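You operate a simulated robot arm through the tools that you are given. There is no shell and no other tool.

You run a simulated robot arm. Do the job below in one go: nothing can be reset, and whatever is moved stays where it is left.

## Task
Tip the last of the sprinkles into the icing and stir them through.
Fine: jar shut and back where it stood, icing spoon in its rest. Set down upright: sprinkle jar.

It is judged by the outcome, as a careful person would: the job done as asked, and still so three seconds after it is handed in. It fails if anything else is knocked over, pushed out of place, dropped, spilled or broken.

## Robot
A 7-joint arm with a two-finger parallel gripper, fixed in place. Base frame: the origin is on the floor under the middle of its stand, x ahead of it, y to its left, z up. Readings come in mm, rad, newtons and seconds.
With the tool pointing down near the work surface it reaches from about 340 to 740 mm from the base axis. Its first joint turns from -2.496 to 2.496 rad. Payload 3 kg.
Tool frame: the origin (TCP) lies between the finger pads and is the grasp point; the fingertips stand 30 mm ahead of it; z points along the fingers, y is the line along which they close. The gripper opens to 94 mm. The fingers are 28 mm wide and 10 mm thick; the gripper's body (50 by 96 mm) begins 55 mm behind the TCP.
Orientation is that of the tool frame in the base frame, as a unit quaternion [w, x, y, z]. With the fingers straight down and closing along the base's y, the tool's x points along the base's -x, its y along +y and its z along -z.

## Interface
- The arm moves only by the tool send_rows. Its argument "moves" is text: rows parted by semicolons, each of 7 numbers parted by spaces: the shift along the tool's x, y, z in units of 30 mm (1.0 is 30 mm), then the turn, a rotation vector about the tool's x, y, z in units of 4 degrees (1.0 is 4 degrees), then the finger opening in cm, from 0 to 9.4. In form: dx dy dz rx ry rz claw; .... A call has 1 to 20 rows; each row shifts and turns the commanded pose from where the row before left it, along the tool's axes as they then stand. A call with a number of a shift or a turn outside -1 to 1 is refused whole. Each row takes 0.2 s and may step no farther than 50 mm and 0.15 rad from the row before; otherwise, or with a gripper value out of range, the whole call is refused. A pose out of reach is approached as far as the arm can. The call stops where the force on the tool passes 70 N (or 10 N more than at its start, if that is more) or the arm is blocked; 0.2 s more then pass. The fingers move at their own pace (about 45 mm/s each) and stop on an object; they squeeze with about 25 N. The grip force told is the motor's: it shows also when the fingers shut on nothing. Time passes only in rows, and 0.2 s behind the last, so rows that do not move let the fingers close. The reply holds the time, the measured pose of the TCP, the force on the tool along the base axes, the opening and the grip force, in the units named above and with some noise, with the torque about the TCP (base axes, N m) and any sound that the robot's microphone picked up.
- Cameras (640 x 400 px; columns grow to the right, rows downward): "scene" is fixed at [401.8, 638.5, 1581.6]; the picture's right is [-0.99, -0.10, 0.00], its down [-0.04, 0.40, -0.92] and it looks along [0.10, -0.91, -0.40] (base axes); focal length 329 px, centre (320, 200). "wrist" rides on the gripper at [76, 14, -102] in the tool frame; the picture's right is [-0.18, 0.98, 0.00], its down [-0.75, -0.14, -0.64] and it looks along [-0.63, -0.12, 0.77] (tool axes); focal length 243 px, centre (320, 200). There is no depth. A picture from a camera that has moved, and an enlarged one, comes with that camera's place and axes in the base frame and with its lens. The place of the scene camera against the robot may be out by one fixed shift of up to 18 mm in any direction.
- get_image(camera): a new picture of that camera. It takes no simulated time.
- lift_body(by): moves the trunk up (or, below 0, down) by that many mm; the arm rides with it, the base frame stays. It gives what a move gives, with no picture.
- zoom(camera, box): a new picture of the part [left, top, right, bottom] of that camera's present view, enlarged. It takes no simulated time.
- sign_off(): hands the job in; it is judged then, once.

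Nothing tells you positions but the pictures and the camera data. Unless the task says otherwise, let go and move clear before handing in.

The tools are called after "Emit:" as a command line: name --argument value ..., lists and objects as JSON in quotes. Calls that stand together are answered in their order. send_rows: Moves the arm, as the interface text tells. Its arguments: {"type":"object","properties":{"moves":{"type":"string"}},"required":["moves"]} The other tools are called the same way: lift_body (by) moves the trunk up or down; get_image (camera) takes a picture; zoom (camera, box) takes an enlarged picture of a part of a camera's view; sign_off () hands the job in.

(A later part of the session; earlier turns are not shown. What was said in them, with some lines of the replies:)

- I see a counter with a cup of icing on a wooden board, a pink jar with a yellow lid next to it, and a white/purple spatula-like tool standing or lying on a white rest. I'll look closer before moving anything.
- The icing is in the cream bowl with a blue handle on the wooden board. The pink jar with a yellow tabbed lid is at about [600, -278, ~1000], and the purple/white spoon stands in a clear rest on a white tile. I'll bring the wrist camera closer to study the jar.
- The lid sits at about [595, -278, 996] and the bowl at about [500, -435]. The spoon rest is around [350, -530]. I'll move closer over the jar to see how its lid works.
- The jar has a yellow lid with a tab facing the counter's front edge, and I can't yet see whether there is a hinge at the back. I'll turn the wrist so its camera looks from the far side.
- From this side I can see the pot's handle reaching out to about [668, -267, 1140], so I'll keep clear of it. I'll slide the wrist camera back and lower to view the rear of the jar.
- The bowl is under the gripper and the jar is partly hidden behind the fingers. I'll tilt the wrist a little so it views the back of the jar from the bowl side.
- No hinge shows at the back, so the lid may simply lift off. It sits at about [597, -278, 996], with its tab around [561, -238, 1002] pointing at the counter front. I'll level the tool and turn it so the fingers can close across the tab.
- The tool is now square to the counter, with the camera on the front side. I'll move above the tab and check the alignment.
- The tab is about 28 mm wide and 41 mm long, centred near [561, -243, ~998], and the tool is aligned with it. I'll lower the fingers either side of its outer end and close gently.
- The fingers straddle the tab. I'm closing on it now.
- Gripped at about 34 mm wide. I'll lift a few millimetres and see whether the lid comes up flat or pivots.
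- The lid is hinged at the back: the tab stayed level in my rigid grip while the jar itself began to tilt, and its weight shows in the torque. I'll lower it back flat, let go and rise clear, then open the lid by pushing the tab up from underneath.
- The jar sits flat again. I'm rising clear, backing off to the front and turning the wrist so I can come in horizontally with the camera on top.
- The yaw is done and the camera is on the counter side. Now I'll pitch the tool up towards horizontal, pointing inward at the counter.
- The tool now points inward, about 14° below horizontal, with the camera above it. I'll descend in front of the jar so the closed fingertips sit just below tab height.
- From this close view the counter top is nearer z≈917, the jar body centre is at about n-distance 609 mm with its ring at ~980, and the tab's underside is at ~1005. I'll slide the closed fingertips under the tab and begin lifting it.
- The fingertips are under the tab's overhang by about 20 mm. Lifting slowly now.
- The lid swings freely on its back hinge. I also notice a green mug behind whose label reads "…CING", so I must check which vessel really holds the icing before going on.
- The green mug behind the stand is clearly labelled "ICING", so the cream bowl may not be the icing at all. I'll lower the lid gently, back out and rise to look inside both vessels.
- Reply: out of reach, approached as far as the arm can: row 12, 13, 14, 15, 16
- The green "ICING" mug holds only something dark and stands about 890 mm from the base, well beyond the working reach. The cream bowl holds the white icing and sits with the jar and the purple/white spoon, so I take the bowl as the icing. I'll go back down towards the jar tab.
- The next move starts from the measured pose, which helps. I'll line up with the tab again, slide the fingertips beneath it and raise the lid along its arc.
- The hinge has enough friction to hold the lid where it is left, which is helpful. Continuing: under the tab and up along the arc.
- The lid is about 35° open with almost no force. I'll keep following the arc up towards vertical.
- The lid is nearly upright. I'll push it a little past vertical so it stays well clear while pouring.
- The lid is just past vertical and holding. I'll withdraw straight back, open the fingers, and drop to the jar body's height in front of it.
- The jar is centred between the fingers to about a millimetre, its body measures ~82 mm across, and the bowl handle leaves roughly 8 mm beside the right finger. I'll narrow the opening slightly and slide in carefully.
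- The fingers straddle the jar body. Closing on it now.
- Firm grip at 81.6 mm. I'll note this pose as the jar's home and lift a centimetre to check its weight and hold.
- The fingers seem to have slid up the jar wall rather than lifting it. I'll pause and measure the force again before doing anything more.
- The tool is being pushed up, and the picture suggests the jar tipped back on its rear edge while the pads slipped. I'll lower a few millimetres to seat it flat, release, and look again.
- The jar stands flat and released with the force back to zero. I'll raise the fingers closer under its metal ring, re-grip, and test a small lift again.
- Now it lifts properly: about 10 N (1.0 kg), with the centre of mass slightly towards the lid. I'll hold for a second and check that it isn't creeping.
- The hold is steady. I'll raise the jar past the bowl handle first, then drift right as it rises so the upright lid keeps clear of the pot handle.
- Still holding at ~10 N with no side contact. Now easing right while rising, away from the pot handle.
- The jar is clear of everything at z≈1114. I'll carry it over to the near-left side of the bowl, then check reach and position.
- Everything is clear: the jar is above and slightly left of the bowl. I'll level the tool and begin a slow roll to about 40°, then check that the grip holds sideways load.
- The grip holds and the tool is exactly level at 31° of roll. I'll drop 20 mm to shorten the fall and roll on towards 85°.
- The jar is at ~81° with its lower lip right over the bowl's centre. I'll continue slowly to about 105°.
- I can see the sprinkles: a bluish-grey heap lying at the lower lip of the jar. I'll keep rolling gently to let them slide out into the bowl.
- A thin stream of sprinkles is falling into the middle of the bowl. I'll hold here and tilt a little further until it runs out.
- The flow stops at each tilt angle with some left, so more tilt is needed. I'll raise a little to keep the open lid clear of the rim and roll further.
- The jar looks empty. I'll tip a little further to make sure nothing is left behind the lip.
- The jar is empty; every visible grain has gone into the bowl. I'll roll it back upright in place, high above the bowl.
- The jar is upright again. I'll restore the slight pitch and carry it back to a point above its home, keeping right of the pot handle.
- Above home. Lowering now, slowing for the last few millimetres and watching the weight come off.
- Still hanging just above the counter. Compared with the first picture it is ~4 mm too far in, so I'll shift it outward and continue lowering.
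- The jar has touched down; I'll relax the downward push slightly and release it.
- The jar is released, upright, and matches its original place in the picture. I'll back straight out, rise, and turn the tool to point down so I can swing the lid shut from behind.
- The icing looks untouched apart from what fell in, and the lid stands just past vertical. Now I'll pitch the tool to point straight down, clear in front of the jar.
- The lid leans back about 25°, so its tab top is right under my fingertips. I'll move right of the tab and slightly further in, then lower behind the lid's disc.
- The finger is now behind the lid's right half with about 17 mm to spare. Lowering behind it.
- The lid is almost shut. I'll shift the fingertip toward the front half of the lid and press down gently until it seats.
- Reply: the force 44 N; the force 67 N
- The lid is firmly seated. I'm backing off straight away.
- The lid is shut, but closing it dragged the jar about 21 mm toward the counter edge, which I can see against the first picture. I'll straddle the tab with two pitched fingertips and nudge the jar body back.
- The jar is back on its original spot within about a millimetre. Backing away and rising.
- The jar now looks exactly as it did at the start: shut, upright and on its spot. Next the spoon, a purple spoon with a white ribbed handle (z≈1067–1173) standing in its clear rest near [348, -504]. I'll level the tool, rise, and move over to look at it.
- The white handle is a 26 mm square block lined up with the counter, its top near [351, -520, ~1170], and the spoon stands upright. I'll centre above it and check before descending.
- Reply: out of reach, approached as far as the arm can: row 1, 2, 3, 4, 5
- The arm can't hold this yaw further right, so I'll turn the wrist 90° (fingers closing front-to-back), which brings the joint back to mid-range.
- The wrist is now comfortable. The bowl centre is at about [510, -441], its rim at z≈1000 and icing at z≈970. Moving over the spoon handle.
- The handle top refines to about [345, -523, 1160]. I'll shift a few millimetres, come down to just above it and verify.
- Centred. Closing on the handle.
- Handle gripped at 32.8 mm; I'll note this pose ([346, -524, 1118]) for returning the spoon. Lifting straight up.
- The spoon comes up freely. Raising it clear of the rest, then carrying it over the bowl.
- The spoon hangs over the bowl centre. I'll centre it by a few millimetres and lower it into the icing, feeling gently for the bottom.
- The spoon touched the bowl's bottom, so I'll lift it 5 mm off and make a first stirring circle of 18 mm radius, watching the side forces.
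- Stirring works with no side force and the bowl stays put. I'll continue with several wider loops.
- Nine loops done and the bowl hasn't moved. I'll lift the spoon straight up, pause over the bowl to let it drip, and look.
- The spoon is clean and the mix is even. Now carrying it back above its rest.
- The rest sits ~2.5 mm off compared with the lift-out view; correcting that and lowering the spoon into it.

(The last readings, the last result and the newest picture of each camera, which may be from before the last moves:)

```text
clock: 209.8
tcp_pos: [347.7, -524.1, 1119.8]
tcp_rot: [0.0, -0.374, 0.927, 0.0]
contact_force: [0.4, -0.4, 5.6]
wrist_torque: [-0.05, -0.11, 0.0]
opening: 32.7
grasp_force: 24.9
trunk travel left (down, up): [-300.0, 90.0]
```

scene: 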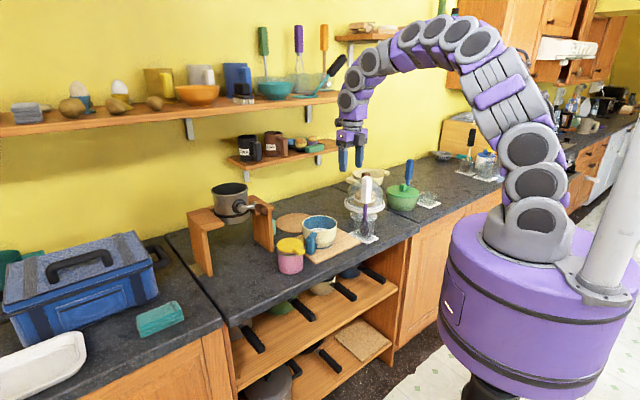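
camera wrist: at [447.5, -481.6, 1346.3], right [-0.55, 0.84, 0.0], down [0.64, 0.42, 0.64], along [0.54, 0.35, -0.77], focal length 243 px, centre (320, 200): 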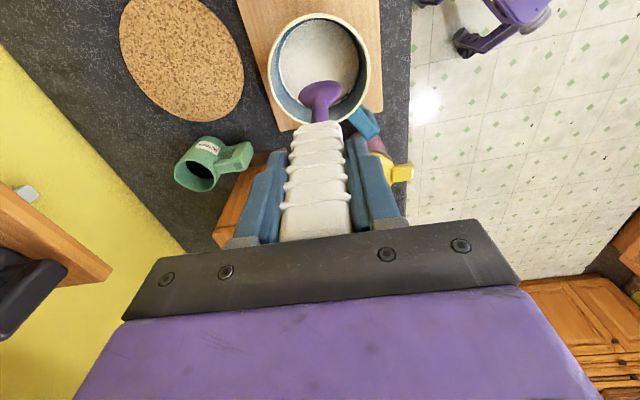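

The spoon has touched down in its rest. Opening the fingers slowly.

Emit:
send_rows --moves "0 0 -0.02 0 0 0 3.3; 0 0 0 0 0 0 3.5; 0 0 0 0 0 0 3.8; 0 0 0 0 0 0 4.3; 0 0 0 0 0 0 5.0; 0 0 0 0 0 0 5.0"

Emit:
zoom --camera "scene" --box '[330, 150, 410, 250]'

Emit:
get_image --camera "wrist"

```text
clock: 211.2
tcp_pos: [348.0, -522.5, 1119.5]
tcp_rot: [0.0, -0.374, 0.927, 0.0]
contact_force: [-0.1, -0.1, 0.0]
wrist_torque: [-0.04, -0.05, 0.0]
opening: 50.0
grasp_force: 0.1
trunk travel left (down, up): [-300.0, 90.0]
```

```text
4.00 times, centred on (370, 200) of scene
camera zoom: at [401.8, 638.5, 1581.6], right [-0.99, -0.1, 0.0], down [-0.04, 0.4, -0.92], along [0.1, -0.91, -0.4], focal length 1317 px, centre (120, 200)
```

zoom: 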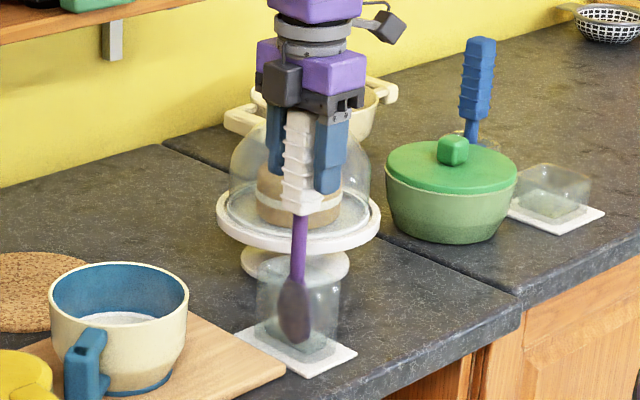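

```text
taken
camera wrist: at [281.6, -565.8, 1222.1], right [-0.55, 0.83, 0.0], down [0.64, 0.42, 0.64], along [0.54, 0.35, -0.77], focal length 243 px, centre (320, 200)
```

wrist: 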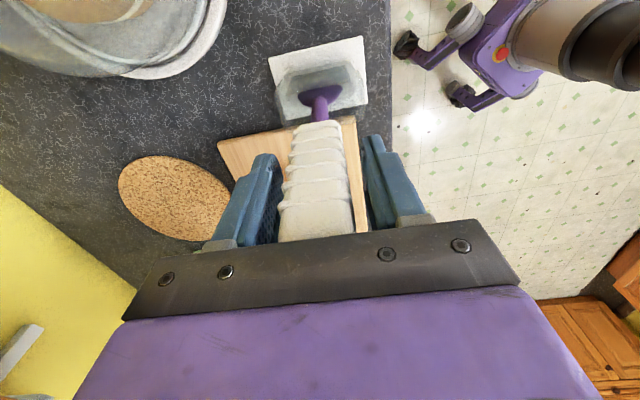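

Emit:
send_rows --moves "0 0 0 0 0 0 6.0; 0 0 0 0 0 0 7.5; 0 0 0 0 0 0 7.5; 0 0 0 0 0 0 7.5"

Emit:
zoom --camera "scene" --box '[330, 150, 410, 250]'

Emit:
zoom --camera "wrist" --box '[220, 80, 420, 250]'

```text
clock: 212.2
tcp_pos: [348.2, -523.3, 1119.0]
tcp_rot: [0.0, -0.374, 0.927, 0.001]
contact_force: [0.6, 0.1, 0.0]
wrist_torque: [0.01, 0.0, -0.01]
opening: 74.8
grasp_force: 0.1
trunk travel left (down, up): [-300.0, 90.0]
```

```text
4.00 times, centred on (370, 200) of scene
camera zoom: at [401.8, 638.5, 1581.6], right [-0.99, -0.1, 0.0], down [-0.04, 0.4, -0.92], along [0.1, -0.91, -0.4], focal length 1317 px, centre (120, 200)
```

zoom: 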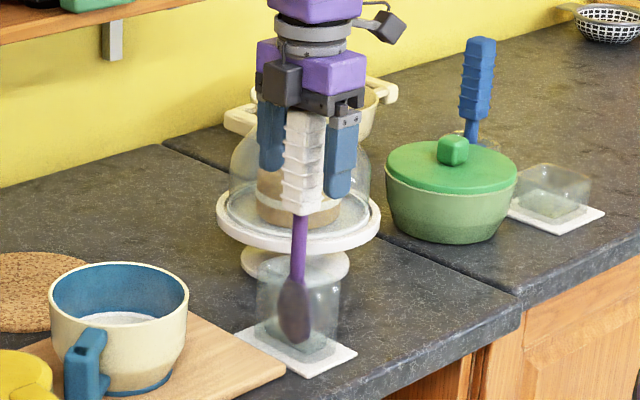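

```text
2.35 times, centred on (320, 165) of wrist
camera zoom: at [281.6, -565.8, 1222.1], right [-0.55, 0.83, 0.0], down [0.64, 0.42, 0.64], along [0.54, 0.35, -0.77], focal length 571 px, centre (320, 282)
```

zoom: 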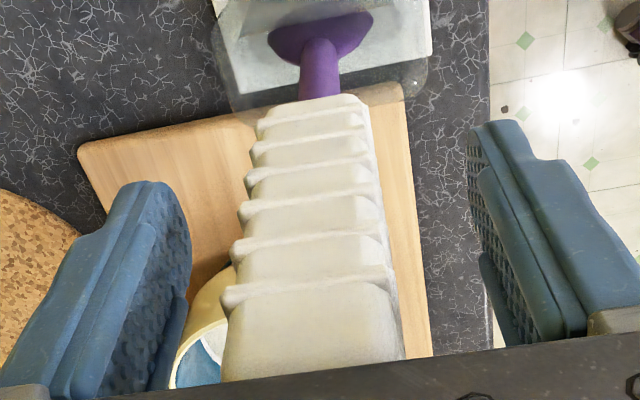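

The spoon stands free in its rest. Rising straight up and clear.

Emit:
send_rows --moves "0 0 -0.4 0 0 0 7.5; 0 0 -0.8 0 0 0 7.5; 0 0 -0.9 0 0 0 7.5; 0 0 -0.9 0 0 0 7.5; 0 0 -0.9 0 0 0 7.5; 0 0 0 0 0 0 7.5"

Emit:
get_image --camera "scene"

Emit:
zoom --camera "scene" --box '[330, 150, 410, 250]'

Emit:
zoom --camera "scene" --box '[240, 150, 440, 290]'

```text
clock: 213.6
tcp_pos: [347.1, -523.8, 1237.9]
tcp_rot: [0.0, -0.375, 0.927, 0.001]
contact_force: [0.3, -0.2, 0.4]
wrist_torque: [0.02, -0.02, -0.01]
opening: 75.1
grasp_force: 0.1
trunk travel left (down, up): [-300.0, 90.0]
```

```text
taken
```

scene: 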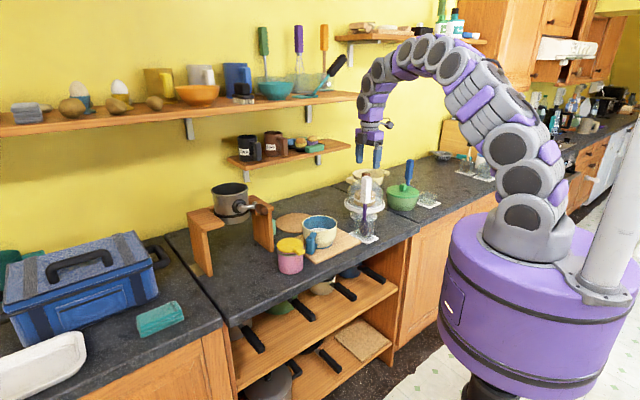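

```text
4.00 times, centred on (370, 200) of scene
camera zoom: at [401.8, 638.5, 1581.6], right [-0.99, -0.1, 0.0], down [-0.04, 0.4, -0.92], along [0.1, -0.91, -0.4], focal length 1317 px, centre (120, 200)
```

zoom: 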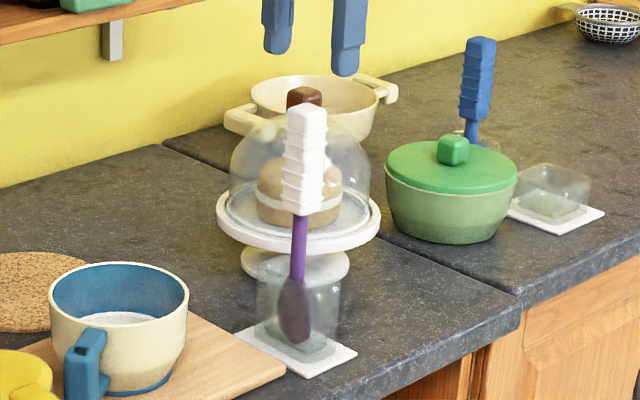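

```text
2.86 times, centred on (340, 220) of scene
camera zoom: at [401.8, 638.5, 1581.6], right [-0.99, -0.1, 0.0], down [-0.04, 0.4, -0.92], along [0.1, -0.91, -0.4], focal length 941 px, centre (263, 143)
```

zoom: 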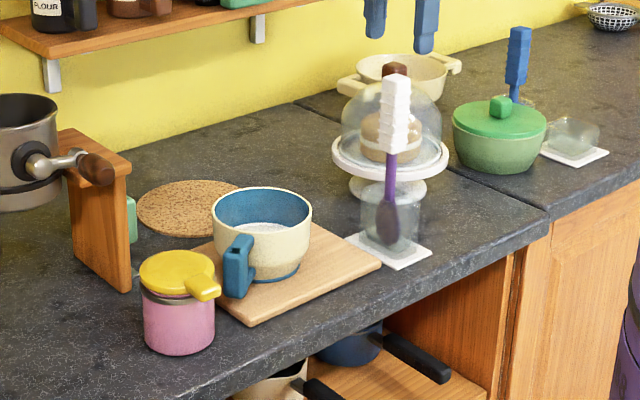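

Emit:
zoom --camera "scene" --box '[270, 210, 350, 270]'

Emit:
get_image --camera "wrist"

Emit:
zoom --camera "wrist" --box '[240, 80, 400, 240]'

```text
6.67 times, centred on (310, 240) of scene
camera zoom: at [401.8, 638.5, 1581.6], right [-0.99, -0.1, 0.0], down [-0.04, 0.4, -0.92], along [0.1, -0.91, -0.4], focal length 2195 px, centre (387, -67)
```

zoom: 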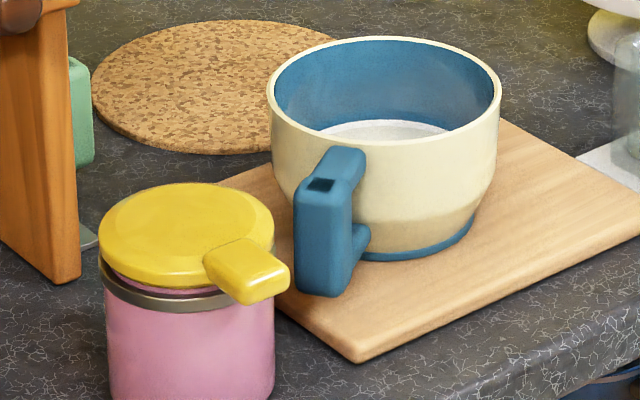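

```text
taken
camera wrist: at [282.1, -565.8, 1340.6], right [-0.55, 0.83, 0.0], down [0.64, 0.42, 0.64], along [0.54, 0.35, -0.77], focal length 243 px, centre (320, 200)
```

wrist: 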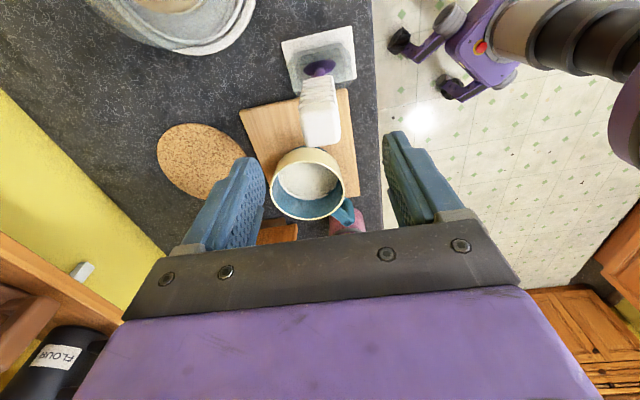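

```text
2.50 times, centred on (320, 160) of wrist
camera zoom: at [282.1, -565.8, 1340.6], right [-0.55, 0.83, 0.0], down [0.64, 0.42, 0.64], along [0.54, 0.35, -0.77], focal length 606 px, centre (320, 300)
```

zoom: 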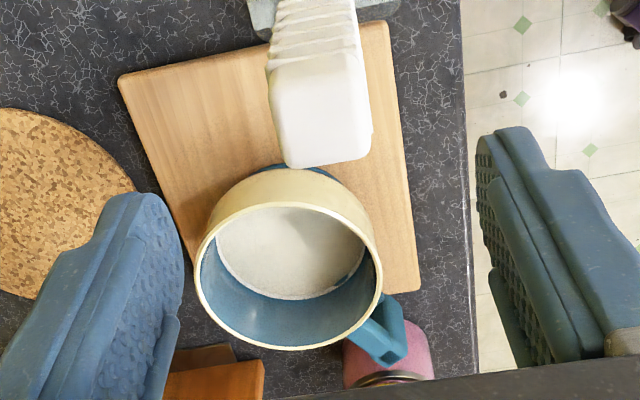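

Everything matches the starting picture: jar shut and on its spot, spoon standing in its rest, bowl and board unmoved, nothing spilled. I'll back the arm off to the robot's side before handing in.

Emit:
send_rows --moves "0 0.3 -0.4 0 0 0 7.5; 0 0.7 -0.4 0 0 0 7.5; 0 0.8 -0.2 0 0 0 7.5; 0 0.8 0 0 0 0 7.5; 0 0.8 0 0 0 0 7.5; 0 0.4 0 0 0 0 7.5; 0 0 0 0 0 0 7.5; 0 0 0 0 0 0 7.5; 0 0 0 0 0 0 7.5; 0 0 0 0 0 0 7.5; 0 0 0 0 0 0 7.5"

Emit:
zoom --camera "scene" --box '[240, 150, 440, 290]'

Emit:
zoom --camera "scene" --box '[270, 225, 320, 280]'

```text
clock: 216.0
tcp_pos: [267.5, -441.3, 1264.7]
tcp_rot: [-0.001, -0.375, 0.927, 0.0]
contact_force: [0.3, 0.0, 0.7]
wrist_torque: [-0.04, 0.02, 0.0]
opening: 75.0
grasp_force: 0.0
trunk travel left (down, up): [-300.0, 90.0]
```

```text
2.86 times, centred on (340, 220) of scene
camera zoom: at [401.8, 638.5, 1581.6], right [-0.99, -0.1, 0.0], down [-0.04, 0.4, -0.92], along [0.1, -0.91, -0.4], focal length 941 px, centre (263, 143)
```

zoom: 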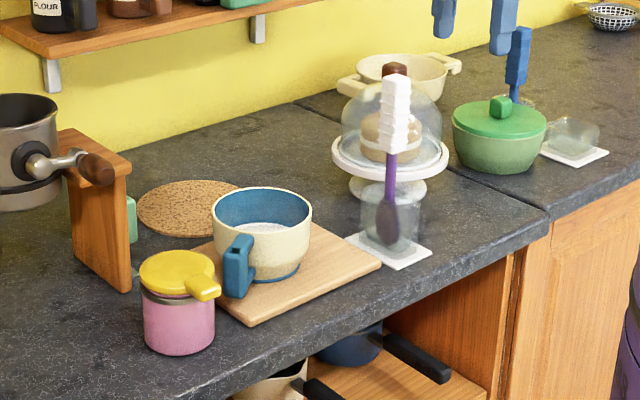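

```text
7.27 times, centred on (295, 252) of scene
camera zoom: at [401.8, 638.5, 1581.6], right [-0.99, -0.1, 0.0], down [-0.04, 0.4, -0.92], along [0.1, -0.91, -0.4], focal length 2394 px, centre (502, -182)
```

zoom: 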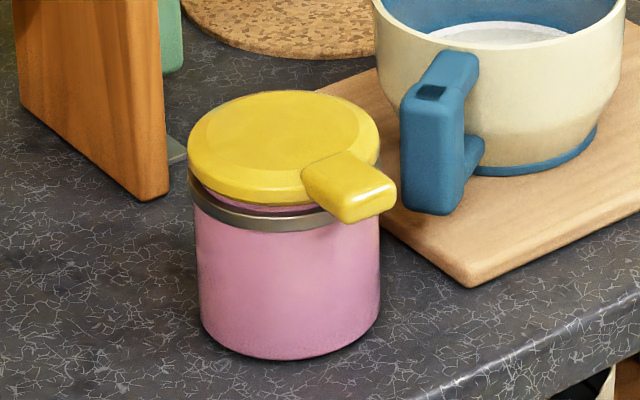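

The jar is shut and upright in its place, the spoon is in its rest, the sprinkles are stirred into the icing, and the arm is clear. Handing in.

Emit:
sign_off

```text
The job is handed in.
```

I tipped all the visible sprinkles into the white icing in the cream bowl and stirred them through. The job is handed in. I couldn't pick out separate sprinkles in the mix afterwards.

- **Which vessel:** A green mug behind the wooden stand is labelled "ICING". It holds something dark and stands out of the arm's reach. I took the white icing in the cream bowl, beside the jar and spoon, as the one you meant, and the sprinkles can't be moved now.
- **Jar:** It is empty, shut and upright. Closing the lid dragged it about 21 mm toward the counter edge, so I pushed it back. It now matches its first picture to within about a millimetre.
- **Stirring:** I made about eight loops with the purple spoon, keeping it just above the bottom of the bowl. The bowl and board stayed where they were.
- **Spoon:** It is back in its clear rest.
- **Force:** I pressed the lid down harder than needed, at about 64 N, and the spoon touched the bottom of the bowl once at about 17 N. I saw no damage from either.

Nothing was spilled or knocked over that I could see, and the arm is clear of the counter.
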